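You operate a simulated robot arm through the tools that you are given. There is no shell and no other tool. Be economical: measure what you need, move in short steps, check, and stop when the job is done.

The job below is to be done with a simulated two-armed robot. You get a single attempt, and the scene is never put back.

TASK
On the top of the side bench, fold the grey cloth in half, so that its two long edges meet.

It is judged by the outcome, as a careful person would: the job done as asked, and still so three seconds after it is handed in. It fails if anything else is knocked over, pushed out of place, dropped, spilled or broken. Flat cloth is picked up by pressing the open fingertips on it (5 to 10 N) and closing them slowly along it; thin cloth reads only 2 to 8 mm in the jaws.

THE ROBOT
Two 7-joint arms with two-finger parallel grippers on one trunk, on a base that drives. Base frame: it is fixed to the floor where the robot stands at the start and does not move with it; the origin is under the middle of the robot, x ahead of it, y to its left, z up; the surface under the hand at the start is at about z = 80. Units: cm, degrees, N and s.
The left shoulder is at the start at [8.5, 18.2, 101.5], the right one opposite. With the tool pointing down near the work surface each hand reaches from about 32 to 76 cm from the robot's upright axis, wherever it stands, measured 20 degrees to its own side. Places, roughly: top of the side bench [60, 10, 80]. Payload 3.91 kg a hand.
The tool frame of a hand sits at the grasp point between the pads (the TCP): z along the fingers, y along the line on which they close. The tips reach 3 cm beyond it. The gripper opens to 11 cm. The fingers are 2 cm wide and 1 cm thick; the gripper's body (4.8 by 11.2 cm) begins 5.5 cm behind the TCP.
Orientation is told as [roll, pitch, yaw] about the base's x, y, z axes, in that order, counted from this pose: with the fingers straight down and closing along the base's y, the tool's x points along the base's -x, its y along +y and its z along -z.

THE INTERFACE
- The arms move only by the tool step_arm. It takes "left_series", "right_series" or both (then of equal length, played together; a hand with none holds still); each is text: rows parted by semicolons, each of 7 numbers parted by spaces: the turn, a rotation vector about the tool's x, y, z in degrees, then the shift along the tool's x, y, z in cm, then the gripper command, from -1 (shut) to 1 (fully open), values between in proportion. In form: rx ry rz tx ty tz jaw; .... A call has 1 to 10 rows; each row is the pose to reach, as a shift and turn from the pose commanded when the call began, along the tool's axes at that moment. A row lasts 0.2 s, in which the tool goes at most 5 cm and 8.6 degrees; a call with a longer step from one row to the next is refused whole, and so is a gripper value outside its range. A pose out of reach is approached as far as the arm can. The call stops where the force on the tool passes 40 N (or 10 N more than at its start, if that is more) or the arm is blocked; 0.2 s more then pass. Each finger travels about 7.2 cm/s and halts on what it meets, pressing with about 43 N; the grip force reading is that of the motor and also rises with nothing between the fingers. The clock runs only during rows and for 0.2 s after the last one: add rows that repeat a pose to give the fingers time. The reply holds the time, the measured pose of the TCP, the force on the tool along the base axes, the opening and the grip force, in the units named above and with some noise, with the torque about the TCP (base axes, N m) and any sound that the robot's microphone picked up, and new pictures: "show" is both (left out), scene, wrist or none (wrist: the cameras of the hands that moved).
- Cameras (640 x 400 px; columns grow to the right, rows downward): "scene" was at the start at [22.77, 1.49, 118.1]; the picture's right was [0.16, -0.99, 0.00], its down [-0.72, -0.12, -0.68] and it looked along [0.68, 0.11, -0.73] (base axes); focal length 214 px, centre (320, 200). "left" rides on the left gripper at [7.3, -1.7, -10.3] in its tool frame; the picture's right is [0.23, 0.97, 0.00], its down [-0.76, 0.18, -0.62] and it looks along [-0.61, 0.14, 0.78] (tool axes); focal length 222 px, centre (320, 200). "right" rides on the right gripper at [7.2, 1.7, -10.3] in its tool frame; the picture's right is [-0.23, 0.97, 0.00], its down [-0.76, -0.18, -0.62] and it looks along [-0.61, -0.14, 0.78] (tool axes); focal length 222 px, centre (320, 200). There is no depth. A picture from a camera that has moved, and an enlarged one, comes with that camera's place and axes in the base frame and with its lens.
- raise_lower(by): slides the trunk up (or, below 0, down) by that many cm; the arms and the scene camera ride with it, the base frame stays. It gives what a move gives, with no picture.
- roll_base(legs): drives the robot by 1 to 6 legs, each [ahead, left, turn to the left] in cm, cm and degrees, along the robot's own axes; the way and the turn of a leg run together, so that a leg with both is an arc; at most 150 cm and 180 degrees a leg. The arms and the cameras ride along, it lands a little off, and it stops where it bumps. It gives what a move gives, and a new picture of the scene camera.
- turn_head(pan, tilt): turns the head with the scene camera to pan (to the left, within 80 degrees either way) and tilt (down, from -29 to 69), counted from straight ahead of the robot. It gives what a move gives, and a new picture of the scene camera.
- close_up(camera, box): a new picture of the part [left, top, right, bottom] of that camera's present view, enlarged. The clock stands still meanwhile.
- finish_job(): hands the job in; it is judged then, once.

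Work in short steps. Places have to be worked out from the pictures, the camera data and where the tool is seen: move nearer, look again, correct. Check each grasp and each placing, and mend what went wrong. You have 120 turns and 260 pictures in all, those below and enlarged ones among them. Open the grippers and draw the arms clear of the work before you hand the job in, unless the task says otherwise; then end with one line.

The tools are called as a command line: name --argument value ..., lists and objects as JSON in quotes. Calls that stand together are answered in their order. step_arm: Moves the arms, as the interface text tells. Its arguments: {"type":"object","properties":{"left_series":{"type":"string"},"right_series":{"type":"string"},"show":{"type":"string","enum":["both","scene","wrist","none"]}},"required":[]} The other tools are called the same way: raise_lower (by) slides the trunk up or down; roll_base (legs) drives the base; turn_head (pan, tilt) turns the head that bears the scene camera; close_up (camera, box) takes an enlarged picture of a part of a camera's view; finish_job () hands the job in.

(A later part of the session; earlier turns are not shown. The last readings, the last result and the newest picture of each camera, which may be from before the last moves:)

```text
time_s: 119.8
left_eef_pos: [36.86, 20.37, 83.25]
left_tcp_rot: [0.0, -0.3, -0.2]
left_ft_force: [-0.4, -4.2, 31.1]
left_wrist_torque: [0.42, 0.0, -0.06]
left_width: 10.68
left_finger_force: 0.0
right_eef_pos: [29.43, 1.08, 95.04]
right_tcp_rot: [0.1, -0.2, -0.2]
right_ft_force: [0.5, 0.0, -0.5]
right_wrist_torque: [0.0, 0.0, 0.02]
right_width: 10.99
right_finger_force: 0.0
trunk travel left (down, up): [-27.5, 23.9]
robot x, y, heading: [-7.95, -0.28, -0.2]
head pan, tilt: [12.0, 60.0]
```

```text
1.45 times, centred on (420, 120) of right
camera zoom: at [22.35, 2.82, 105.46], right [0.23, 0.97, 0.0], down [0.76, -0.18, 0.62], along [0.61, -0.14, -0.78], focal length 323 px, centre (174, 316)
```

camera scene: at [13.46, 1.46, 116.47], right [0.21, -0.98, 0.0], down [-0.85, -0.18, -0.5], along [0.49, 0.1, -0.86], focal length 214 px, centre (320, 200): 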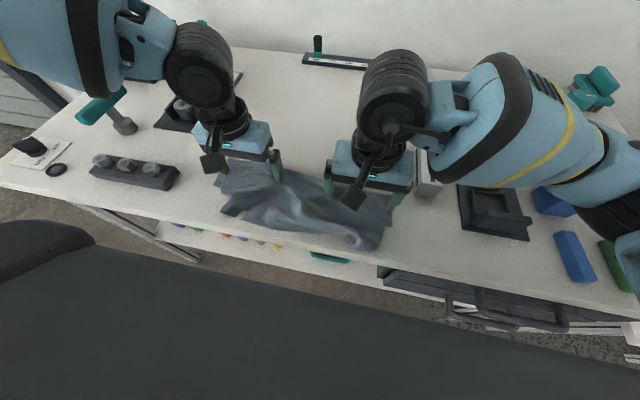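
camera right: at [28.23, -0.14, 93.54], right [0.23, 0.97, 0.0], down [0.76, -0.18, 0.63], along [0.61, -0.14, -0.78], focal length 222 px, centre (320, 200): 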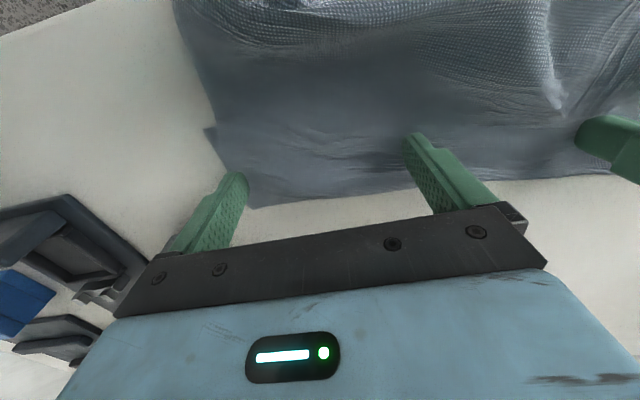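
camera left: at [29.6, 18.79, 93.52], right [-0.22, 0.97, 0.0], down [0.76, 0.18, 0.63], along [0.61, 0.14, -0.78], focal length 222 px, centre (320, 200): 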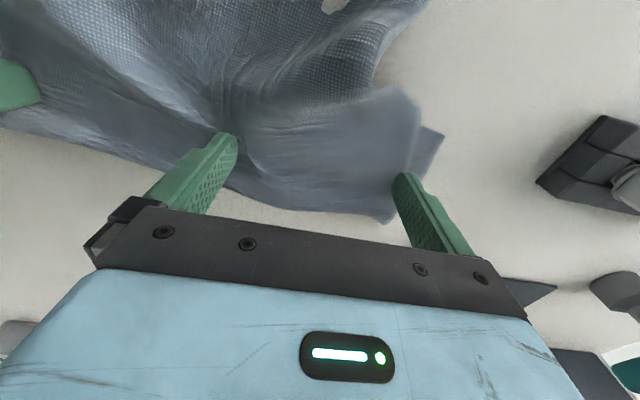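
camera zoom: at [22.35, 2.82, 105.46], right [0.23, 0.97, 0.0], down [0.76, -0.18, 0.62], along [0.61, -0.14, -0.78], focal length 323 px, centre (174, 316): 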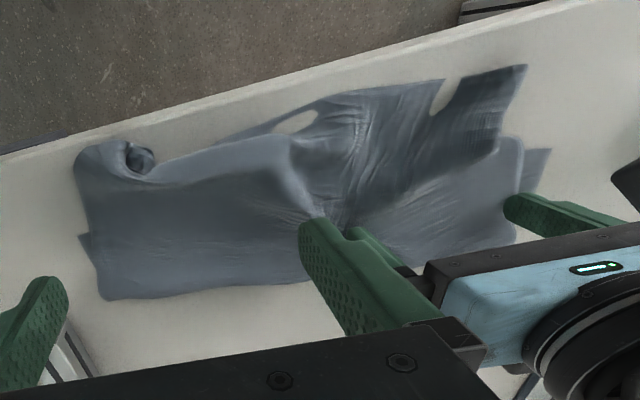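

The left edge lies out; the right part is tucked and curled at x ≈ 27. Dragging another 6 cm lets it drop over the bench front, where gravity will straighten it. I'll press the right again first.

step_arm --left_series "0 0 0 0 0 0 1; 0 0 0 0 0 0 1; 0 0 0 0 0 0 1; 0 0 0 0 0 0 1; 0 0 0 0 0 0 1; 0 0 0 0 0 0 1" --right_series "0 0 0 -4 -1 1 1; 0 0 0 -7 -2 4 1; 0 0 0 -7 -2 8 1; 0 0 0 -7 -2 11 1; 0 0 0 -7 -2 11.8 1; 0 0 0 -7 -2 12 1" --show "none"

step_arm --left_series "0 0 0 0.8 0 0 1; 0 0 0 1.6 0 0 1; 0 0 0 2.4 0 0 1; 0 0 0 3.2 0 0 1; 0 0 0 4 0 0 1; 0 0 0 4.8 0 0 1; 0 0 0 5.6 0 0 1; 0 0 0 6.4 0 0 1; 0 0 0 7 0 0 1" --right_series "0 0 0 0.8 0 0.05 1; 0 0 0 1.6 0 0.05 1; 0 0 0 2.4 0 0.05 1; 0 0 0 3.2 0 0.05 1; 0 0 0 4 0 0.05 1; 0 0 0 4.8 0 0.05 1; 0 0 0 5.6 0 0.05 1; 0 0 0 6.4 0 0.05 1; 0 0 0 7 0 0.05 1" --show "both"

```text
time_s: 121.2
left_eef_pos: [36.87, 20.45, 83.07]
left_tcp_rot: [0.1, -0.2, -0.1]
left_ft_force: [2.7, -3.8, 23.1]
left_wrist_torque: [0.0, 0.02, -0.03]
left_width: 10.7
left_finger_force: 0.1
right_eef_pos: [36.43, -0.97, 83.17]
right_tcp_rot: [0.2, -0.3, -0.1]
right_ft_force: [-1.1, -2.3, 20.6]
right_wrist_torque: [-0.5, 0.03, 0.03]
right_width: 11.0
right_finger_force: 0.0
trunk travel left (down, up): [-27.5, 23.9]
robot x, y, heading: [-7.61, 0.2, -0.1]
head pan, tilt: [12.0, 60.0]
```

```text
time_s: 122.2
left_eef_pos: [34.19, 20.52, 83.16]
left_tcp_rot: [0.1, -0.3, -0.1]
left_ft_force: [-4.7, -0.4, 14.8]
left_wrist_torque: [0.26, 0.15, 0.06]
left_width: 10.87
left_finger_force: 0.2
right_eef_pos: [33.83, -0.92, 83.2]
right_tcp_rot: [0.2, -0.5, -0.3]
right_ft_force: [-1.5, 0.1, 11.9]
right_wrist_torque: [-0.71, 0.13, -0.09]
right_width: 10.97
right_finger_force: 0.0
trunk travel left (down, up): [-27.5, 23.9]
robot x, y, heading: [-7.41, -0.0, -0.3]
head pan, tilt: [12.0, 60.0]
stopped in row 4 (right hand): the force on the tool passed its limit at 40 N (the readings are from after the stop); the commanded pose is now the measured one
camera scene: at [13.54, 1.49, 116.41], right [0.21, -0.98, 0.0], down [-0.85, -0.18, -0.5], along [0.49, 0.1, -0.87], focal length 214 px, centre (320, 200)
camera right: at [26.61, 0.82, 93.55], right [0.23, 0.97, 0.0], down [0.76, -0.18, 0.63], along [0.61, -0.14, -0.78], focal length 222 px, centre (320, 200)
camera left: at [26.93, 18.87, 93.53], right [-0.23, 0.97, 0.0], down [0.76, 0.18, 0.63], along [0.61, 0.14, -0.78], focal length 222 px, centre (320, 200)
```

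scene: 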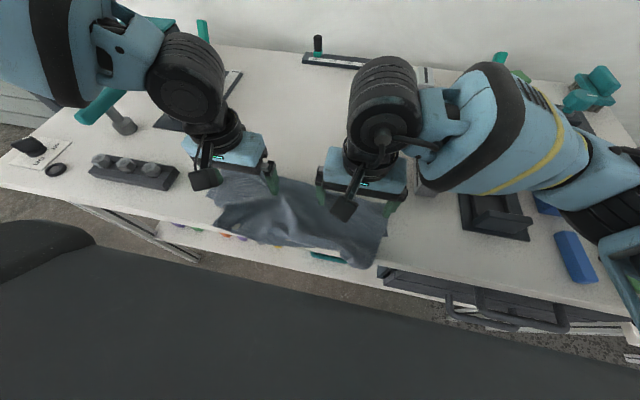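
right: 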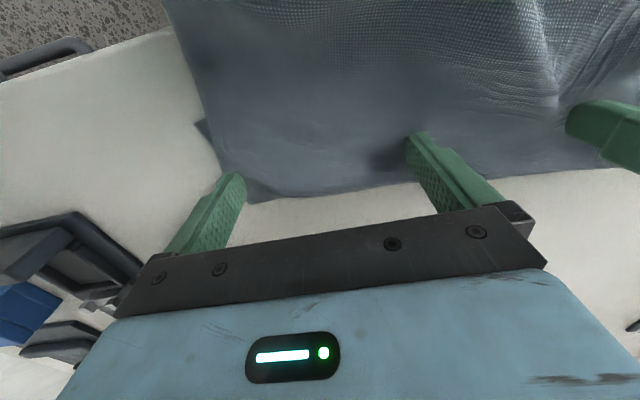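
left: 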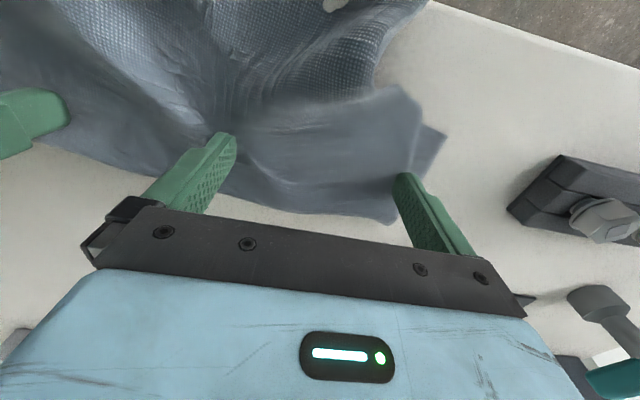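

It stopped on force after 3 cm; the pressure is lighter now. I'll continue 4 cm.

step_arm --left_series "0 0 0 0.7 0 0 1; 0 0 0 1.4 0 0 1; 0 0 0 2.1 0 0 1; 0 0 0 2.8 0 0 1; 0 0 0 3.5 0 0 1; 0 0 0 4.2 0 0 1; 0 0 0 4.2 0 -3 1; 0 0 0 3 1 -7 1; 0 0 0 2 1 -11 1" --right_series "0 0 0 0.7 0 0 1; 0 0 0 1.4 0 0 1; 0 0 0 2.1 0 0 1; 0 0 0 2.8 0 0 1; 0 0 0 3.5 0 0 1; 0 0 0 4.2 0 0 1; 0 0 0 4.2 0 -3 1; 0 0 0 3 -1 -7 1; 0 0 0 2 -1 -11 1" --show "none"

close_up --camera "scene" --box '[190, 130, 420, 280]'

```text
time_s: 124.2
left_eef_pos: [32.16, 21.71, 93.99]
left_tcp_rot: [0.0, 0.0, -0.1]
left_ft_force: [-0.3, 0.3, -0.3]
left_wrist_torque: [0.02, 0.01, 0.0]
left_width: 10.99
left_finger_force: 0.0
right_eef_pos: [31.87, -1.99, 94.03]
right_tcp_rot: [0.1, -0.3, -0.1]
right_ft_force: [-0.8, -0.7, 0.7]
right_wrist_torque: [0.03, -0.04, 0.04]
right_width: 11.02
right_finger_force: 0.1
trunk travel left (down, up): [-27.5, 23.9]
robot x, y, heading: [-7.86, -0.14, -0.3]
head pan, tilt: [12.0, 60.0]
```

```text
2.67 times, centred on (305, 205) of scene
camera zoom: at [13.67, 1.54, 116.42], right [0.21, -0.98, 0.0], down [-0.85, -0.18, -0.5], along [0.49, 0.1, -0.87], focal length 572 px, centre (360, 187)
```

zoom: 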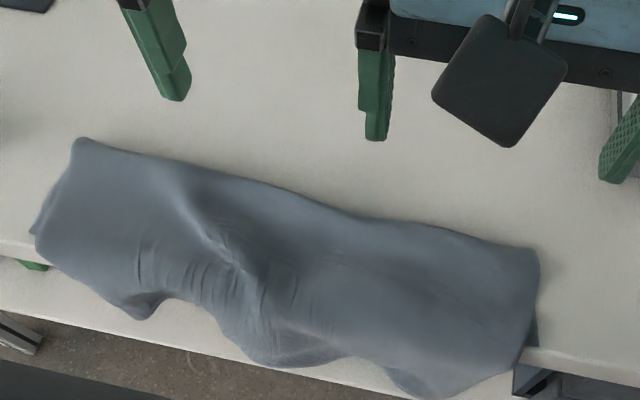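

The near edge is hanging freely and straight over the bench front. Before it can slip, I'll press on the cloth and drag it back onto the bench.

step_arm --left_series "0 0 0 1.5 -1 3 1; 0 0 0 2.5 -1.7 7 1; 0 0 0 2.5 -1.7 10 1; 0 0 0 2.5 -1.7 10.8 1; 0 0 0 2.5 -1.7 10.9 1; 0 0 0 2.5 -1.7 10.95 1" --right_series "0 0 0 1.5 1 3 1; 0 0 0 2.9 2 7 1; 0 0 0 2.9 2 10 1; 0 0 0 2.9 2 10.8 1; 0 0 0 2.9 2 10.95 1; 0 0 0 2.9 2 11 1" --show "none"

```text
time_s: 125.6
left_eef_pos: [29.77, 19.86, 83.27]
left_tcp_rot: [0.0, -0.3, -0.1]
left_ft_force: [1.9, 1.0, 11.8]
left_wrist_torque: [0.6, -0.01, -0.09]
left_width: 11.0
left_finger_force: 0.1
right_eef_pos: [29.09, 0.17, 83.24]
right_tcp_rot: [0.3, -0.5, -0.3]
right_ft_force: [2.7, -0.7, 24.2]
right_wrist_torque: [-1.41, 0.02, 0.21]
right_width: 11.01
right_finger_force: 0.0
trunk travel left (down, up): [-27.5, 23.9]
robot x, y, heading: [-7.68, 0.12, -0.3]
head pan, tilt: [12.0, 60.0]
```

Pressed at 12 and 24 N. I'll drag about 8 cm onto the bench, then look before the last bit.

step_arm --left_series "0 0 0 -0.8 0 0 1; 0 0 0 -1.6 0 0 1; 0 0 0 -2.4 0 0 1; 0 0 0 -3.2 0 0 1; 0 0 0 -4 0 0 1; 0 0 0 -4.8 0 0 1; 0 0 0 -5.6 0 0 1; 0 0 0 -6.4 0 0 1; 0 0 0 -7.2 0 0 1; 0 0 0 -8 0 0 1" --right_series "0 0 0 -0.8 0 -0.05 1; 0 0 0 -1.6 0 -0.05 1; 0 0 0 -2.4 0 -0.05 1; 0 0 0 -3.2 0 -0.05 1; 0 0 0 -4 0 -0.05 1; 0 0 0 -4.8 0 -0.05 1; 0 0 0 -5.6 0 -0.05 1; 0 0 0 -6.4 0 -0.05 1; 0 0 0 -7.2 0 -0.05 1; 0 0 0 -8 0 -0.05 1" --show "both"

```text
time_s: 127.8
left_eef_pos: [37.73, 19.79, 83.19]
left_tcp_rot: [0.0, -0.2, 0.0]
left_ft_force: [-0.6, -0.2, 8.5]
left_wrist_torque: [0.5, 0.07, 0.06]
left_width: 10.98
left_finger_force: 0.0
right_eef_pos: [36.96, 0.03, 83.14]
right_tcp_rot: [0.2, -0.3, -0.2]
right_ft_force: [-2.2, 0.1, 13.2]
right_wrist_torque: [-0.77, 0.09, -0.14]
right_width: 11.0
right_finger_force: 0.1
trunk travel left (down, up): [-27.5, 23.9]
robot x, y, heading: [-7.67, 0.11, -0.3]
head pan, tilt: [12.0, 60.0]
camera scene: at [13.55, 1.51, 116.45], right [0.21, -0.98, 0.0], down [-0.85, -0.18, -0.5], along [0.49, 0.1, -0.87], focal length 214 px, centre (320, 200)
camera right: at [29.75, 1.82, 93.55], right [0.23, 0.97, 0.0], down [0.76, -0.18, 0.63], along [0.61, -0.14, -0.78], focal length 222 px, centre (320, 200)
camera left: at [30.51, 18.21, 93.54], right [-0.23, 0.97, 0.0], down [0.76, 0.18, 0.63], along [0.61, 0.14, -0.78], focal length 222 px, centre (320, 200)
```

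scene: 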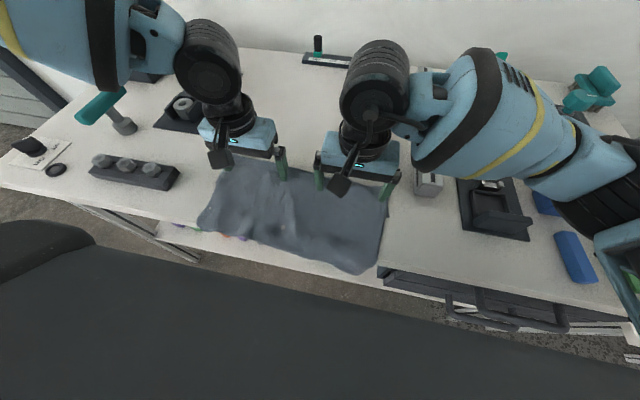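
right: 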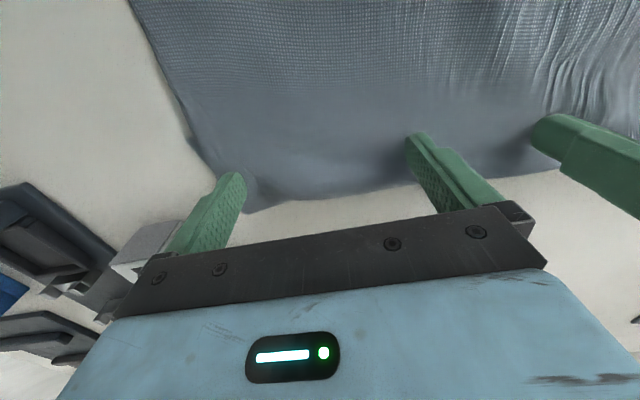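
left: 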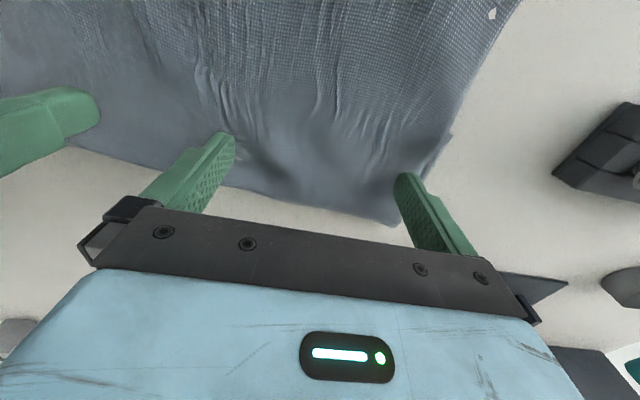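

close_up --camera "scene" --box '[180, 140, 420, 290]'

```text
2.67 times, centred on (300, 215) of scene
camera zoom: at [13.55, 1.51, 116.45], right [0.21, -0.98, 0.0], down [-0.85, -0.18, -0.5], along [0.49, 0.1, -0.87], focal length 572 px, centre (373, 160)
```

zoom: 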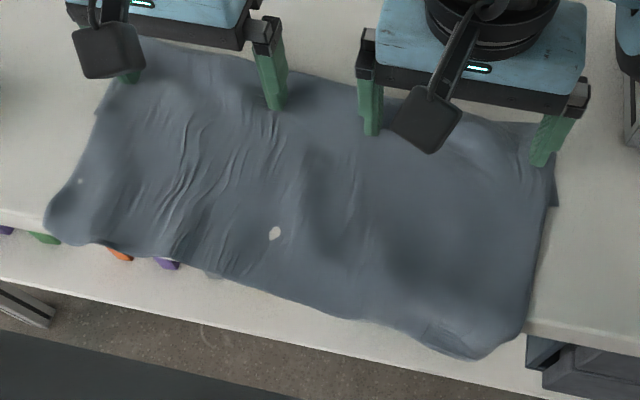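

The top layer is smooth with only 2–3 cm hanging over. I'll drag another 3 cm and then lift clear.

step_arm --left_series "0 0 0 -0.7 0 0.03 1; 0 0 0 -1.4 0 0.03 1; 0 0 0 -2.1 0 0.03 1; 0 0 0 -2.8 0 0.03 1; 0 0 0 -3.2 0 0 1; 0 0 0 -3.2 0 -3 1; 0 0 0 -1 1 -6 1; 0 0 0 2 1 -8 1; 0 0 0 5 1 -10 1; 0 0 0 8 1 -10 1" --right_series "0 0 0 -0.7 0 0 1; 0 0 0 -1.4 0 0 1; 0 0 0 -2.1 0 0 1; 0 0 0 -2.8 0 0 1; 0 0 0 -3.5 0 0 1; 0 0 0 -3.5 0 -3 1; 0 0 0 -1 -1 -6 1; 0 0 0 2 -1 -8 1; 0 0 0 5 -1 -10 1; 0 0 0 7.5 -1 -10 1" --show "wrist"

close_up --camera "scene" --box '[180, 130, 420, 280]'

```text
time_s: 130.0
left_eef_pos: [29.75, 20.97, 93.14]
left_tcp_rot: [0.0, -0.2, -0.1]
left_ft_force: [-1.0, -0.6, 0.3]
left_wrist_torque: [0.03, -0.04, -0.01]
left_width: 10.99
left_finger_force: 0.1
right_eef_pos: [29.55, -0.81, 93.13]
right_tcp_rot: [0.1, -0.2, -0.3]
right_ft_force: [0.6, 0.7, -0.3]
right_wrist_torque: [0.0, -0.02, -0.02]
right_width: 11.01
right_finger_force: 0.0
trunk travel left (down, up): [-27.5, 23.9]
robot x, y, heading: [-7.75, -0.22, -0.2]
head pan, tilt: [12.0, 60.0]
camera right: at [22.23, 0.88, 103.5], right [0.23, 0.97, 0.0], down [0.76, -0.18, 0.63], along [0.61, -0.14, -0.78], focal length 222 px, centre (320, 200)
camera left: at [22.47, 19.26, 103.51], right [-0.22, 0.97, 0.0], down [0.76, 0.18, 0.63], along [0.61, 0.14, -0.78], focal length 222 px, centre (320, 200)
```

right: 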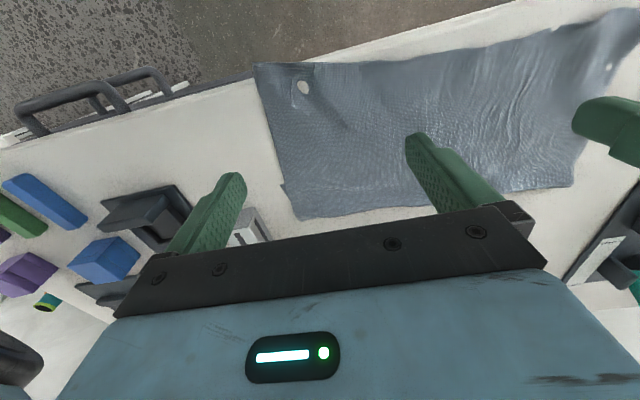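
left: 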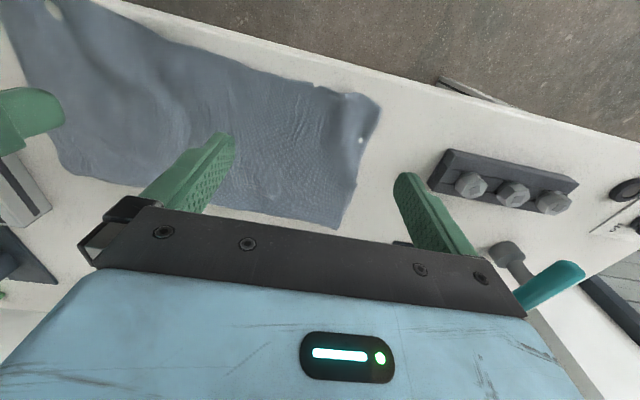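

```text
2.67 times, centred on (300, 205) of scene
camera zoom: at [13.67, 1.54, 116.42], right [0.21, -0.98, 0.0], down [-0.85, -0.18, -0.5], along [0.49, 0.1, -0.87], focal length 572 px, centre (373, 187)
```

zoom: 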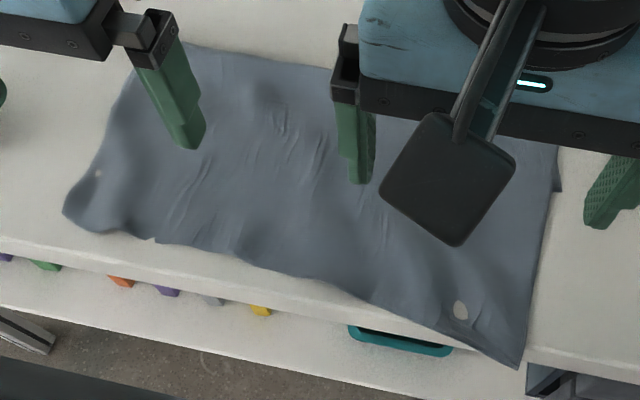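

The top is flat and its edge is on the bench, except the right corner at x ≈ 24, right at the lip. I'll drag the right side 2.5 cm further on.

step_arm --right_series "0 0 0 -3.5 0.8 2 1; 0 0 0 -3.5 0.8 6 1; 0 0 0 -3.5 0.8 9 1; 0 0 0 -3.5 0.8 9.8 1; 0 0 0 -3.5 0.8 10 1; 0 0 0 -4.2 0.8 10 1; 0 0 0 -4.9 0.8 10 1; 0 0 0 -5.6 0.8 10 1; 0 0 0 -6.2 0.8 10 1; 0 0 0 -6.2 0.8 8 1" --show "none"

step_arm --right_series "0 0 0 2 -0.5 -3 -0.09; 0 0 0 5 -1 -4 -0.09; 0 0 0 8 -1.6 -4 -0.09; 0 0 0 9.4 -2.2 -2 -0.09; 0 0 0 9.4 -2.2 -0.5 -0.09" --left_series "0 0 0 0 0.3 2 -0.09; 0 0 0 1 0.9 4 -0.09; 0 0 0 1.3 0.9 6 -0.09; 0 0 0 1.3 0.9 7 -0.09; 0 0 0 1.3 0.9 7.5 -0.09" --show "wrist"

```text
time_s: 132.2
left_eef_pos: [29.74, 20.95, 93.1]
left_tcp_rot: [0.0, -0.2, -0.2]
left_ft_force: [-0.4, -0.1, 0.0]
left_wrist_torque: [0.03, -0.01, 0.05]
left_width: 11.0
left_finger_force: 0.0
right_eef_pos: [35.77, -0.11, 85.14]
right_tcp_rot: [0.1, -0.2, -0.3]
right_ft_force: [0.4, 0.3, -0.5]
right_wrist_torque: [-0.01, 0.02, -0.02]
right_width: 10.99
right_finger_force: 0.0
trunk travel left (down, up): [-27.5, 23.9]
robot x, y, heading: [-7.47, -0.05, -0.1]
head pan, tilt: [12.0, 60.0]
```

```text
time_s: 133.4
left_eef_pos: [28.51, 21.76, 85.53]
left_tcp_rot: [0.0, -0.1, -0.1]
left_ft_force: [-0.4, 0.2, 0.0]
left_wrist_torque: [-0.02, 0.01, 0.0]
left_width: 5.01
left_finger_force: 0.0
right_eef_pos: [26.25, -2.08, 85.59]
right_tcp_rot: [0.2, -0.2, -0.3]
right_ft_force: [-0.1, 0.6, 0.0]
right_wrist_torque: [0.0, 0.0, -0.01]
right_width: 5.02
right_finger_force: 0.0
trunk travel left (down, up): [-27.5, 23.9]
robot x, y, heading: [-7.56, 0.46, -0.4]
head pan, tilt: [12.0, 60.0]
camera right: at [19.1, -0.45, 95.97], right [0.23, 0.97, 0.0], down [0.76, -0.18, 0.63], along [0.61, -0.14, -0.78], focal length 222 px, centre (320, 200)
camera left: at [21.24, 20.12, 95.95], right [-0.23, 0.97, 0.0], down [0.76, 0.18, 0.62], along [0.61, 0.14, -0.78], focal length 222 px, centre (320, 200)
```

right: 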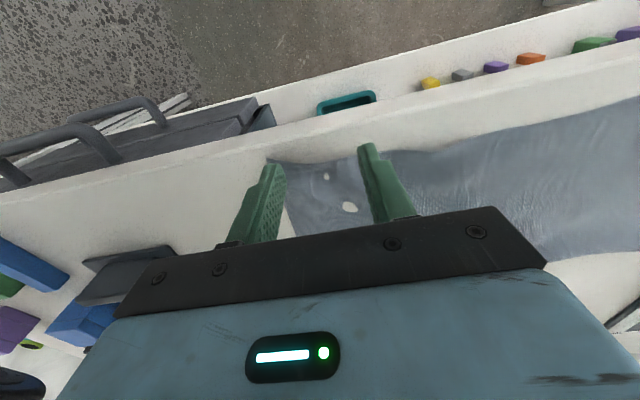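
left: 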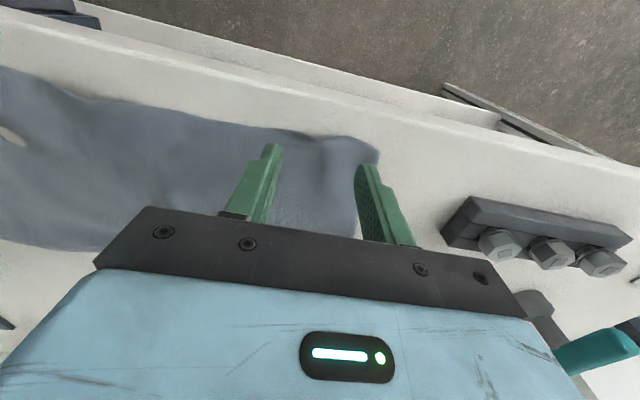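

The right edge is now at x ≈ 27.5 and the left at 28. I'll shift so the fingers sit just inside the edge, and lower to contact.

step_arm --left_series "0 0 0 -0.5 0 1 -0.09; 0 0 0 -0.5 0 2 -0.09; 0 0 0 -0.5 0 2.45 -0.09; 0 0 0 -0.5 0 2.5 -0.09" --right_series "0 0 0 -2.3 0 0.5 -0.09; 0 0 0 -2.3 0 2 -0.09; 0 0 0 -2.3 0 2.5 -0.09; 0 0 0 -2.3 0 2.55 -0.09" --show "none"

```text
time_s: 134.4
left_eef_pos: [29.0, 21.74, 83.13]
left_tcp_rot: [0.1, -0.1, -0.2]
left_ft_force: [-0.3, -0.2, 1.2]
left_wrist_torque: [0.0, -0.01, -0.01]
left_width: 5.02
left_finger_force: 0.1
right_eef_pos: [28.59, -2.18, 83.03]
right_tcp_rot: [0.2, -0.4, -0.3]
right_ft_force: [-0.6, -0.3, 12.5]
right_wrist_torque: [-0.37, 0.06, 0.0]
right_width: 5.03
right_finger_force: 0.0
trunk travel left (down, up): [-27.5, 23.9]
robot x, y, heading: [-7.53, 0.35, -0.6]
head pan, tilt: [12.0, 60.0]
```

Contact on both. I'll close slowly, moving inward as before, with a bit more press on the left.

step_arm --left_series "0 0 0 0 0 0.08 -0.09; 0 0 0 0 -0.1 0.1 -0.14; 0 0 0 0 -0.25 0.1 -0.19; 0 0 0 0 -0.4 0.1 -0.24; 0 0 0 0 -0.5 0.1 -0.29; 0 0 0 0 -0.65 0.1 -0.34; 0 0 0 0 -0.8 0.1 -0.39; 0 0 0 0 -0.95 0.1 -0.44; 0 0 0 0 -1.1 0.1 -0.49; 0 0 0 0 -1.2 0.1 -0.54" --right_series "0 0 0 0 0 0 -0.09; 0 0 0 0 0.1 0 -0.14; 0 0 0 0 0.25 0 -0.19; 0 0 0 0 0.4 0 -0.24; 0 0 0 0 0.5 0 -0.29; 0 0 0 0 0.65 0 -0.34; 0 0 0 0 0.8 0 -0.39; 0 0 0 0 0.95 0 -0.44; 0 0 0 0 1.1 0 -0.49; 0 0 0 0 1.2 0 -0.54" --show "none"

step_arm --left_series "0 0 0 0 -0.1 0 -0.59; 0 0 0 0 -0.25 0 -0.64; 0 0 0 0 -0.35 0 -0.69; 0 0 0 0 -0.5 0 -0.74; 0 0 0 0 -0.6 0 -0.79; 0 0 0 0 -0.7 0 -0.84; 0 0 0 0 -0.8 0 -0.9; 0 0 0 0 -0.9 0 -1; 0 0 0 0 -0.9 0 -1; 0 0 0 0 -0.9 0 -1" --right_series "0 0 0 0 0.1 0 -0.59; 0 0 0 0 0.25 0 -0.64; 0 0 0 0 0.35 0 -0.69; 0 0 0 0 0.5 0 -0.74; 0 0 0 0 0.6 0 -0.79; 0 0 0 0 0.7 0 -0.84; 0 0 0 0 0.8 0 -0.9; 0 0 0 0 0.9 0 -1; 0 0 0 0 0.9 0 -1; 0 0 0 0 0.9 0 -1" --show "wrist"

```text
time_s: 136.6
left_eef_pos: [28.88, 20.53, 83.07]
left_tcp_rot: [0.1, -0.3, -0.2]
left_ft_force: [0.6, 4.0, 33.5]
left_wrist_torque: [0.06, 0.05, -0.02]
left_width: 2.39
left_finger_force: 0.1
right_eef_pos: [28.56, -1.11, 83.08]
right_tcp_rot: [0.2, -0.3, -0.2]
right_ft_force: [0.0, -1.8, 19.3]
right_wrist_torque: [-0.27, 0.08, 0.02]
right_width: 2.59
right_finger_force: 0.2
trunk travel left (down, up): [-27.5, 23.9]
robot x, y, heading: [-7.68, -0.03, -0.1]
head pan, tilt: [12.0, 60.0]
```

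```text
time_s: 138.8
left_eef_pos: [28.89, 19.6, 83.07]
left_tcp_rot: [0.0, -0.3, 0.0]
left_ft_force: [0.3, -0.8, 36.8]
left_wrist_torque: [-0.04, 0.1, 0.02]
left_width: 0.18
left_finger_force: 42.8
right_eef_pos: [28.55, -0.16, 83.17]
right_tcp_rot: [0.2, -0.4, -0.3]
right_ft_force: [-1.0, -2.0, 17.0]
right_wrist_torque: [-0.04, -0.06, 0.06]
right_width: 0.23
right_finger_force: 42.1
trunk travel left (down, up): [-27.5, 23.9]
robot x, y, heading: [-7.92, -0.23, -0.4]
head pan, tilt: [12.0, 60.0]
camera right: at [21.27, 1.51, 93.49], right [0.23, 0.97, 0.0], down [0.76, -0.18, 0.63], along [0.61, -0.14, -0.78], focal length 222 px, centre (320, 200)
camera left: at [21.56, 17.94, 93.46], right [-0.23, 0.97, 0.0], down [0.76, 0.18, 0.63], along [0.61, 0.14, -0.78], focal length 222 px, centre (320, 200)
```

right: 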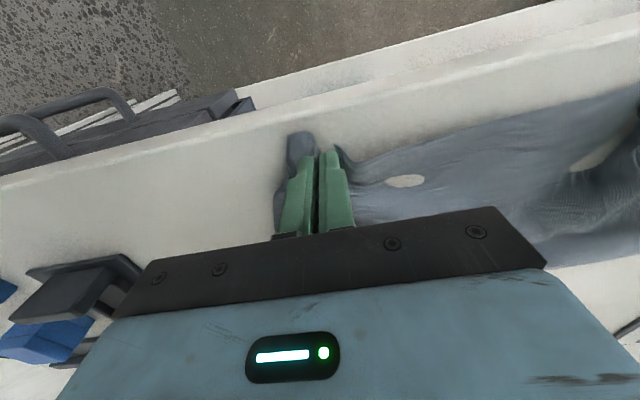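
left: 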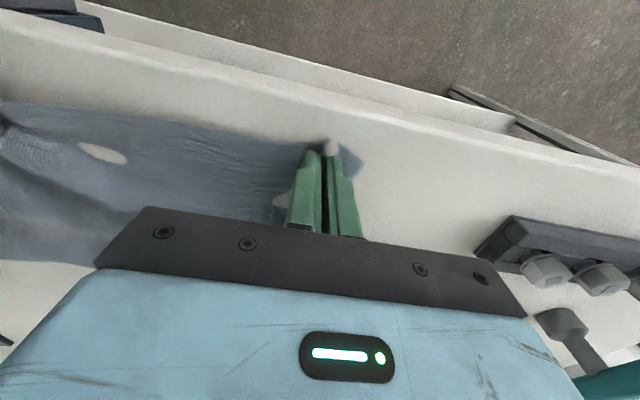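

Both grip 2 mm right at the edge. I'll lift and swing up and away.

step_arm --left_series "0 0 0 0 0.1 -1 -1; 0 0 0 -0.5 0.3 -2.5 -1; 0 0 0 -1.5 0.5 -4.5 -1; 0 0 0 -3 0.7 -6.5 -1; 0 0 0 -5 0.9 -8.5 -1; 0 0 0 -7.5 1 -10 -1; 0 0 0 -10 1 -11 -1; 0 0 0 -13 1 -11 -1; 0 0 0 -13 1 -11 -1" --right_series "0 0 0 0 -0.1 -1 -1; 0 0 0 -0.5 -0.3 -2.5 -1; 0 0 0 -1.5 -0.5 -4.5 -1; 0 0 0 -3 -0.7 -6.5 -1; 0 0 0 -5 -0.9 -8.5 -1; 0 0 0 -7.5 -1 -10 -1; 0 0 0 -10 -1 -11 -1; 0 0 0 -13 -1 -11 -1; 0 0 0 -13 -1 -11 -1" --show "none"

roll_base --legs '[[8, 0, 0]]'

```text
time_s: 140.8
left_eef_pos: [42.03, 20.49, 94.24]
left_tcp_rot: [0.0, -0.1, -0.1]
left_ft_force: [-0.2, -5.7, -0.2]
left_wrist_torque: [-0.15, -0.01, -0.08]
left_width: 0.19
left_finger_force: 42.1
right_eef_pos: [41.53, -1.26, 94.16]
right_tcp_rot: [0.2, -0.1, -0.2]
right_ft_force: [0.4, 5.0, 0.2]
right_wrist_torque: [0.19, -0.02, 0.08]
right_width: 0.2
right_finger_force: 42.0
trunk travel left (down, up): [-27.5, 23.9]
robot x, y, heading: [-7.77, 0.2, -0.2]
head pan, tilt: [12.0, 60.0]
```

```text
time_s: 141.8
left_eef_pos: [50.03, 20.56, 94.17]
left_tcp_rot: [-0.1, -0.2, -0.2]
left_ft_force: [-0.2, -6.2, -1.2]
left_wrist_torque: [-0.18, 0.0, -0.07]
left_width: 0.2
left_finger_force: 42.3
right_eef_pos: [49.7, -1.3, 94.27]
right_tcp_rot: [0.2, -0.3, -0.1]
right_ft_force: [-0.2, 6.2, -0.4]
right_wrist_torque: [0.22, 0.0, 0.07]
right_width: 0.2
right_finger_force: 41.7
trunk travel left (down, up): [-27.5, 23.9]
robot x, y, heading: [0.49, -0.18, 0.0]
head pan, tilt: [12.0, 60.0]
camera scene: at [21.79, 1.52, 116.4], right [0.21, -0.98, 0.0], down [-0.85, -0.18, -0.5], along [0.49, 0.1, -0.87], focal length 214 px, centre (320, 200)
```

scene: 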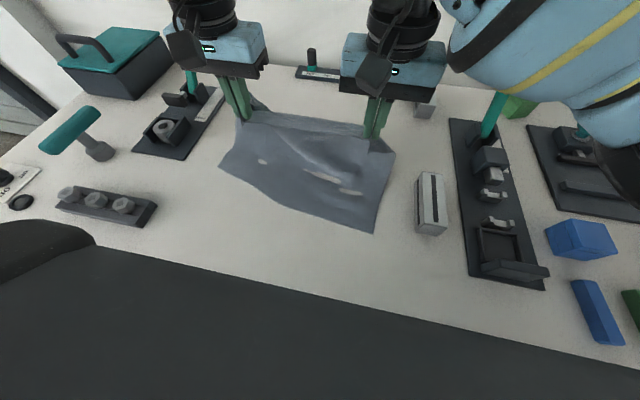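

The lower layer has been pulled askew: its near edge runs from (37.6, -5) to (45.5, 28.5). I'll open the cloth out flat and square again by pulling the held edge away low, the right hand further.

step_arm --left_series "0 0 0 -3 -0.1 0.5 -1; 0 0 0 -6 -0.2 1 -1; 0 0 0 -9 -0.3 3 -1; 0 0 0 -12 -0.3 6 -1; 0 0 0 -14 -0.3 8 -1; 0 0 0 -15 -0.3 9 -1; 0 0 0 -15.5 -0.3 9 -1; 0 0 0 -16 -0.3 9 -1" --right_series "0 0 0 -3.5 0.1 0.5 -1; 0 0 0 -7 0.2 1 -1; 0 0 0 -10.5 0.3 3 -1; 0 0 0 -13.5 0.3 6 -1; 0 0 0 -16 0.3 8 -1; 0 0 0 -18 0.3 9 -1; 0 0 0 -19.5 0.3 9 -1; 0 0 0 -20.5 0.3 9 -1" --show "scene"

```text
time_s: 143.4
left_eef_pos: [62.42, 21.18, 87.43]
left_tcp_rot: [-1.0, -0.6, -0.8]
left_ft_force: [4.5, -17.6, -2.6]
left_wrist_torque: [-0.51, -0.11, -0.11]
left_width: 0.22
left_finger_force: 42.1
left hand out of reach, approached as far as the arm can: row 4, 5, 6, 7, 8
right_eef_pos: [68.07, -0.39, 85.19]
right_tcp_rot: [1.3, 0.3, 0.8]
right_ft_force: [-4.5, 17.1, 1.9]
right_wrist_torque: [0.56, 0.16, 0.2]
right_width: 0.22
right_finger_force: 42.0
right hand out of reach, approached as far as the arm can: row 7, 8
trunk travel left (down, up): [-27.5, 23.9]
robot x, y, heading: [0.19, -0.15, 0.1]
head pan, tilt: [12.0, 60.0]
stopped in row 8 (left hand): the force on the tool passed its limit at 44 N (the readings are from after the stop); the commanded pose is now the measured one
camera scene: at [21.73, 1.41, 116.41], right [0.21, -0.98, 0.0], down [-0.85, -0.18, -0.5], along [0.49, 0.1, -0.87], focal length 214 px, centre (320, 200)
```

scene: 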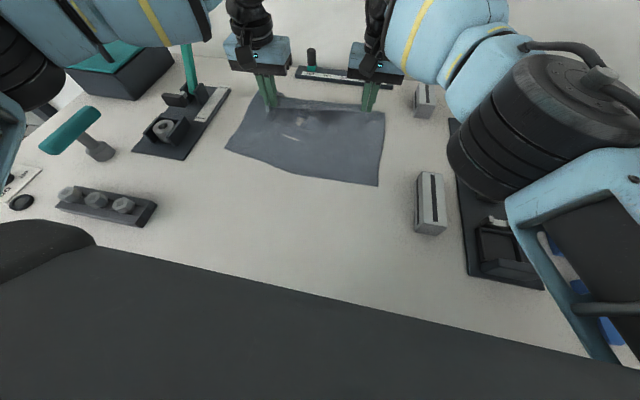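

The cloth is open again, near edge at x ≈ 48–51. I'll lower the held edge to the bench and let go.

step_arm --left_series "0 0 0 0.3 -0.4 1.5 -1; 0 0 0 0.5 -0.5 3 -1; 0 0 0 0.5 -0.5 3.9 -1; 0 0 0 0.5 -0.5 3.9 -0.8; 0 0 0 0.5 -0.5 3.9 -0.5; 0 0 0 0.5 -0.5 2.5 -0.2; 0 0 0 0.5 0 -2 -0.2; 0 0 0 3 0 -6 0; 0 0 0 7 0 -8 0" --right_series "0 0 0 0.3 0.4 0.6 -1; 0 0 0 0.5 0.5 1.2 -1; 0 0 0 0.5 0.5 1.6 -1; 0 0 0 0.5 0.5 1.6 -0.8; 0 0 0 0.5 0.5 1.6 -0.5; 0 0 0 0.5 0.5 0.5 -0.2; 0 0 0 0.5 0 -4 -0.2; 0 0 0 3 0 -8 0; 0 0 0 7 0 -10 0" --show "none"

roll_base --legs '[[-7, 0, 0]]'

close_up --camera "scene" --box '[200, 40, 420, 180]'

```text
time_s: 145.4
left_eef_pos: [55.14, 21.78, 95.35]
left_tcp_rot: [-0.9, -0.5, -0.5]
left_ft_force: [-0.9, 0.8, -0.2]
left_wrist_torque: [0.0, -0.01, 0.02]
left_width: 5.51
left_finger_force: 0.1
right_eef_pos: [61.06, -0.95, 95.44]
right_tcp_rot: [1.0, -0.1, 0.6]
right_ft_force: [-0.6, 0.5, 0.9]
right_wrist_torque: [-0.01, -0.04, -0.02]
right_width: 5.48
right_finger_force: 0.0
trunk travel left (down, up): [-27.5, 23.9]
robot x, y, heading: [0.29, -0.31, -0.1]
head pan, tilt: [12.0, 60.0]
```

```text
time_s: 146.5
left_eef_pos: [48.35, 21.71, 95.2]
left_tcp_rot: [-0.8, -0.5, -0.6]
left_ft_force: [-0.6, 1.5, 0.6]
left_wrist_torque: [-0.01, -0.02, 0.02]
left_width: 5.5
left_finger_force: 0.0
right_eef_pos: [54.15, -0.92, 95.38]
right_tcp_rot: [1.0, -0.1, 0.6]
right_ft_force: [-0.2, 0.3, 0.8]
right_wrist_torque: [0.01, -0.04, -0.02]
right_width: 5.5
right_finger_force: 0.1
trunk travel left (down, up): [-27.5, 23.9]
robot x, y, heading: [-6.6, -0.19, -0.3]
head pan, tilt: [12.0, 60.0]
camera scene: at [14.75, 1.52, 116.43], right [0.21, -0.98, 0.0], down [-0.85, -0.18, -0.5], along [0.49, 0.1, -0.87], focal length 214 px, centre (320, 200)
```

scene: 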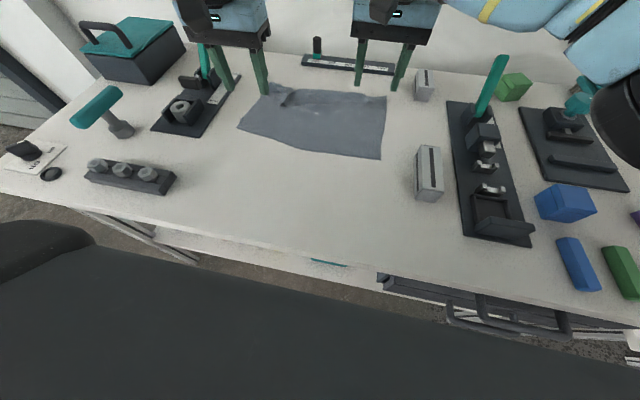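

```text
2.86 times, centred on (310, 110) of scene
camera zoom: at [14.75, 1.52, 116.43], right [0.21, -0.98, 0.0], down [-0.85, -0.18, -0.5], along [0.49, 0.1, -0.87], focal length 613 px, centre (349, 457)
```

zoom: 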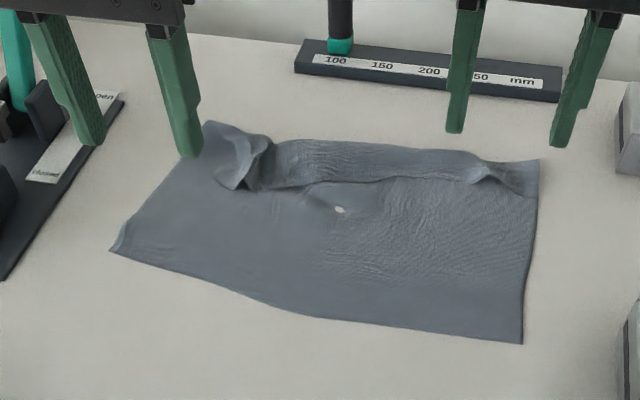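

The cloth is flat and open; only the far hem is turned back, and the near edge is clean. I'll drag it about 20 cm toward the bench front, squaring it, so I can work close to the front. First I'll press down.

step_arm --left_series "0.8 0.5 0.6 -3 -0.5 1 1; 0.8 0.5 0.6 -6 -1 2 1; 0.8 0.5 0.6 -9 -1.5 4 1; 0.8 0.5 0.6 -9.5 -1.7 8 1; 0.8 0.5 0.6 -9.5 -1.7 11 1; 0.8 0.5 0.6 -9.5 -1.7 11.8 1; 0.8 0.5 0.6 -9.5 -1.7 12 1" --right_series "-1 0 -0.6 -2 0.5 1 1; -1 0 -0.6 -4 1 3 1; -1 0 -0.6 -4 1 6 1; -1 0 -0.6 -4 1 9 1; -1 0 -0.6 -4 1 11 1; -1 0 -0.6 -4 1 12 1; -1 0 -0.6 -4 1 12.2 1" --show "none"

```text
time_s: 148.1
left_eef_pos: [57.42, 23.73, 83.89]
left_tcp_rot: [-1.6, -0.1, -1.1]
left_ft_force: [-0.3, -0.1, 0.7]
left_wrist_torque: [-0.01, 0.03, 0.02]
left_width: 11.01
left_finger_force: 0.0
left hand out of reach, approached as far as the arm can: row 2, 3, 4, 5, 6, 7
right_eef_pos: [58.48, 0.33, 83.45]
right_tcp_rot: [2.0, -0.2, 1.2]
right_ft_force: [3.1, -0.3, 17.6]
right_wrist_torque: [-0.96, -0.1, 0.14]
right_width: 10.95
right_finger_force: 0.0
trunk travel left (down, up): [-27.5, 23.9]
robot x, y, heading: [-6.27, -0.26, -0.2]
head pan, tilt: [12.0, 60.0]
```

The left is at its reach limit; I'll bring it back 3 cm, square both wrists and press.

step_arm --left_series "-0.8 0 -0.6 1.5 0 -0.8 1; -1.6 0 -1.1 3 0 -0.5 1; -1.6 0 -1.1 3 0 -0.1 1; -1.6 0 -1.1 3 0 0 1" --right_series "2 0 1.2 0 0 -1 1; 2 0 1.2 1.5 0 -1 1; 2 0 1.2 1.5 0 -0.2 1; 2 0 1.2 1.5 0 0 1" --show "none"

```text
time_s: 149.1
left_eef_pos: [54.34, 23.93, 83.82]
left_tcp_rot: [-0.1, 0.0, -0.2]
left_ft_force: [0.3, 1.1, -0.6]
left_wrist_torque: [0.01, -0.03, -0.02]
left_width: 11.0
left_finger_force: 0.0
right_eef_pos: [56.82, 0.31, 83.11]
right_tcp_rot: [0.0, -0.1, 0.0]
right_ft_force: [0.7, 0.7, 5.4]
right_wrist_torque: [-0.17, 0.0, 0.04]
right_width: 10.98
right_finger_force: 0.1
trunk travel left (down, up): [-27.5, 23.9]
robot x, y, heading: [-6.53, -0.13, -0.1]
head pan, tilt: [12.0, 60.0]
```

step_arm --left_series "0 0 0 0 -2 0 1; 0 0 0 0 -3.8 0.4 1; 0 0 0 0 -3.8 0.7 1; 0 0 0 0 -3.8 0.78 1" --right_series "0 0 0 0 0 0.05 1; 0 0 0 0 0 0.08 1; 0 0 0 0 0 0.08 1; 0 0 0 0 0 0.08 1" --show "none"

step_arm --left_series "0 0 0 1.2 0 0 1; 0 0 0 2.4 0 0 1; 0 0 0 3.6 0 0 1; 0 0 0 4.8 0 0 1; 0 0 0 6 0 0 1; 0 0 0 7.2 0 0 1; 0 0 0 8.4 0 0 1; 0 0 0 9.6 0 0 1; 0 0 0 10.8 0 0 1; 0 0 0 12 0 0 1" --right_series "0 0 0 1.1 0 0 1; 0 0 0 2.2 0 0 1; 0 0 0 3.3 0 0 1; 0 0 0 4.4 0 0 1; 0 0 0 5.5 0 0 1; 0 0 0 6.6 0 0 1; 0 0 0 7.7 0 0 1; 0 0 0 8.8 0 0 1; 0 0 0 9.6 0 0 1; 0 0 0 10.5 0 0 1" --show "scene"

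```text
time_s: 150.1
left_eef_pos: [54.33, 20.26, 83.21]
left_tcp_rot: [0.1, -0.1, -0.1]
left_ft_force: [-1.1, -0.1, 3.3]
left_wrist_torque: [0.08, 0.01, 0.01]
left_width: 10.99
left_finger_force: 0.0
right_eef_pos: [56.78, 0.23, 83.12]
right_tcp_rot: [0.0, -0.1, 0.0]
right_ft_force: [2.2, 0.7, 14.0]
right_wrist_torque: [-0.46, -0.03, 0.06]
right_width: 11.01
right_finger_force: 0.1
trunk travel left (down, up): [-27.5, 23.9]
robot x, y, heading: [-6.49, -0.14, 0.0]
head pan, tilt: [12.0, 60.0]
```

```text
time_s: 152.3
left_eef_pos: [42.29, 20.08, 83.15]
left_tcp_rot: [0.0, -0.1, 0.0]
left_ft_force: [4.2, -1.0, 19.5]
left_wrist_torque: [0.35, -0.05, 0.0]
left_width: 10.99
left_finger_force: 0.1
right_eef_pos: [46.21, 0.32, 83.01]
right_tcp_rot: [0.0, -0.1, 0.0]
right_ft_force: [1.7, 0.4, 16.6]
right_wrist_torque: [-0.59, -0.03, 0.11]
right_width: 11.01
right_finger_force: 0.2
trunk travel left (down, up): [-27.5, 23.9]
robot x, y, heading: [-6.5, -0.01, -0.3]
head pan, tilt: [12.0, 60.0]
camera scene: at [14.67, 1.48, 116.45], right [0.21, -0.98, 0.0], down [-0.85, -0.18, -0.5], along [0.49, 0.1, -0.87], focal length 214 px, centre (320, 200)
```

scene: 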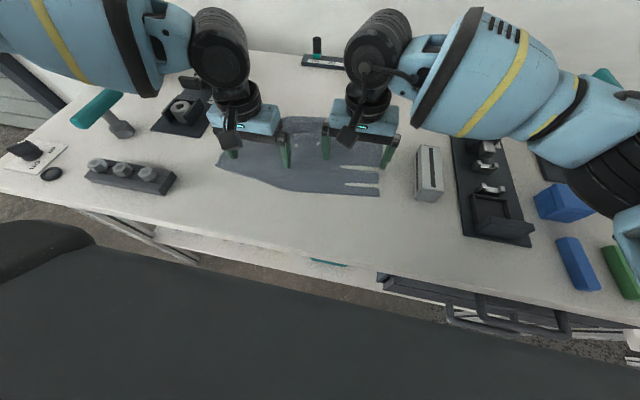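

The near edge is now square at x ≈ 38.5. I'll continue 9 cm.

step_arm --left_series "0 0 0 1 0 0 1; 0 0 0 2 0 0 1; 0 0 0 3 0 0 1; 0 0 0 4 0 0 1; 0 0 0 5 0 0 1; 0 0 0 6 0 0 1; 0 0 0 7 0 0 1; 0 0 0 8 0 0 1; 0 0 0 9 0 0 1" --right_series "0 0 0 1 0 0 1; 0 0 0 2 0 0 1; 0 0 0 3 0 0 1; 0 0 0 4 0 0 1; 0 0 0 5 0 0 1; 0 0 0 6 0 0 1; 0 0 0 7 0 0 1; 0 0 0 8 0 0 1; 0 0 0 9 0 0 1" --show "none"

step_arm --left_series "0 0 0 0 0 -4 1; 0 0 0 0 3 -8 1; 0 0 0 0 7 -10 1; 0 0 0 0 11 -10 1" --right_series "0 0 0 0 0 -4 1; 0 0 0 0 -3 -8 1; 0 0 0 0 -7 -10 1; 0 0 0 0 -11 -10 1" --show "none"

close_up --camera "scene" --box '[190, 90, 430, 240]'

```text
time_s: 154.3
left_eef_pos: [33.29, 19.98, 83.16]
left_tcp_rot: [0.0, 0.0, -0.1]
left_ft_force: [4.0, -1.2, 20.2]
left_wrist_torque: [-0.16, -0.06, 0.02]
left_width: 10.98
left_finger_force: 0.0
right_eef_pos: [37.24, 0.37, 83.19]
right_tcp_rot: [0.0, -0.1, 0.0]
right_ft_force: [4.1, 0.8, 23.6]
right_wrist_torque: [-0.83, -0.12, 0.15]
right_width: 11.0
right_finger_force: 0.0
trunk travel left (down, up): [-27.5, 23.9]
robot x, y, heading: [-6.93, -0.2, -0.3]
head pan, tilt: [12.0, 60.0]
```

```text
time_s: 155.3
left_eef_pos: [33.43, 31.1, 92.93]
left_tcp_rot: [0.0, 0.0, -0.1]
left_ft_force: [-0.2, 1.2, 0.3]
left_wrist_torque: [-0.03, -0.01, -0.04]
left_width: 11.01
left_finger_force: 0.1
right_eef_pos: [37.39, -10.61, 92.96]
right_tcp_rot: [0.1, 0.0, 0.1]
right_ft_force: [-0.1, -0.9, -0.5]
right_wrist_torque: [-0.03, 0.03, 0.04]
right_width: 11.0
right_finger_force: 0.1
trunk travel left (down, up): [-27.5, 23.9]
robot x, y, heading: [-6.49, 0.11, -0.1]
head pan, tilt: [12.0, 60.0]
```

```text
2.67 times, centred on (310, 165) of scene
camera zoom: at [14.82, 1.52, 116.41], right [0.21, -0.98, 0.0], down [-0.85, -0.18, -0.5], along [0.49, 0.1, -0.87], focal length 572 px, centre (347, 293)
```

zoom: 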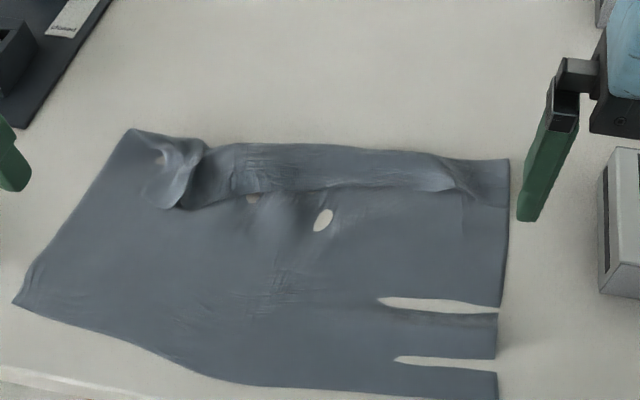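

The cloth now lies square, near edge at x = 29.5, far side at 50 with a hem turned back about 4.5 cm. I'll hold with the left and comb the hem outward (away from me) with the right.

step_arm --left_series "0 0 0 -1.8 -4 0 1; 0 0 0 -3.6 -8 0 1; 0 0 0 -3.6 -12 1 1; 0 0 0 -3.6 -12 5 1; 0 0 0 -3.6 -12 8 1; 0 0 0 -3.6 -12 9.5 1; 0 0 0 -3.6 -12 9.8 1" --right_series "0 0 0 -1 4.5 0 1; 0 0 0 -2 9 0 1; 0 0 0 -4 13 0.5 1; 0 0 0 -4.6 13.6 4 1; 0 0 0 -4.6 13.6 7 1; 0 0 0 -4.6 13.6 9 1; 0 0 0 -4.6 13.6 9.3 1" --show "wrist"

```text
time_s: 156.9
left_eef_pos: [36.83, 19.06, 83.21]
left_tcp_rot: [0.0, 0.0, 0.0]
left_ft_force: [0.3, 0.2, -0.1]
left_wrist_torque: [-0.04, 0.01, 0.02]
left_width: 10.99
left_finger_force: 0.1
right_eef_pos: [41.98, 3.01, 83.6]
right_tcp_rot: [0.1, 0.0, 0.0]
right_ft_force: [-0.2, -0.1, -0.2]
right_wrist_torque: [0.0, -0.01, 0.03]
right_width: 11.0
right_finger_force: 0.1
trunk travel left (down, up): [-27.5, 23.9]
robot x, y, heading: [-6.45, -0.03, -0.3]
head pan, tilt: [12.0, 60.0]
camera right: at [34.72, 4.74, 94.0], right [0.23, 0.97, 0.0], down [0.76, -0.18, 0.62], along [0.61, -0.14, -0.78], focal length 222 px, centre (320, 200)
camera left: at [29.7, 17.45, 93.53], right [-0.23, 0.97, 0.0], down [0.76, 0.18, 0.62], along [0.61, 0.14, -0.78], focal length 222 px, centre (320, 200)
```

right: 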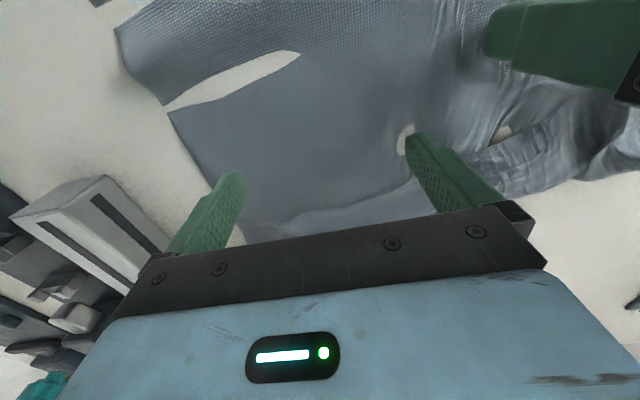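
left: 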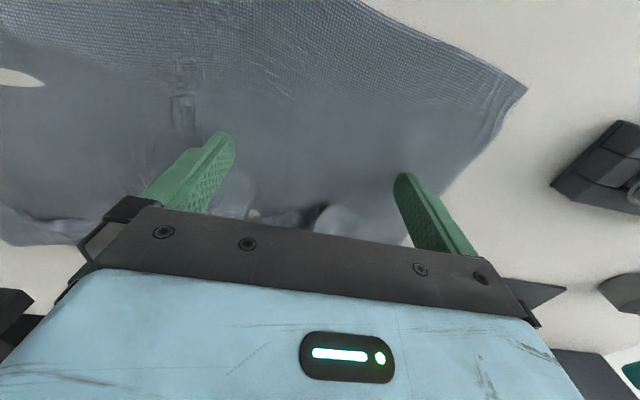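

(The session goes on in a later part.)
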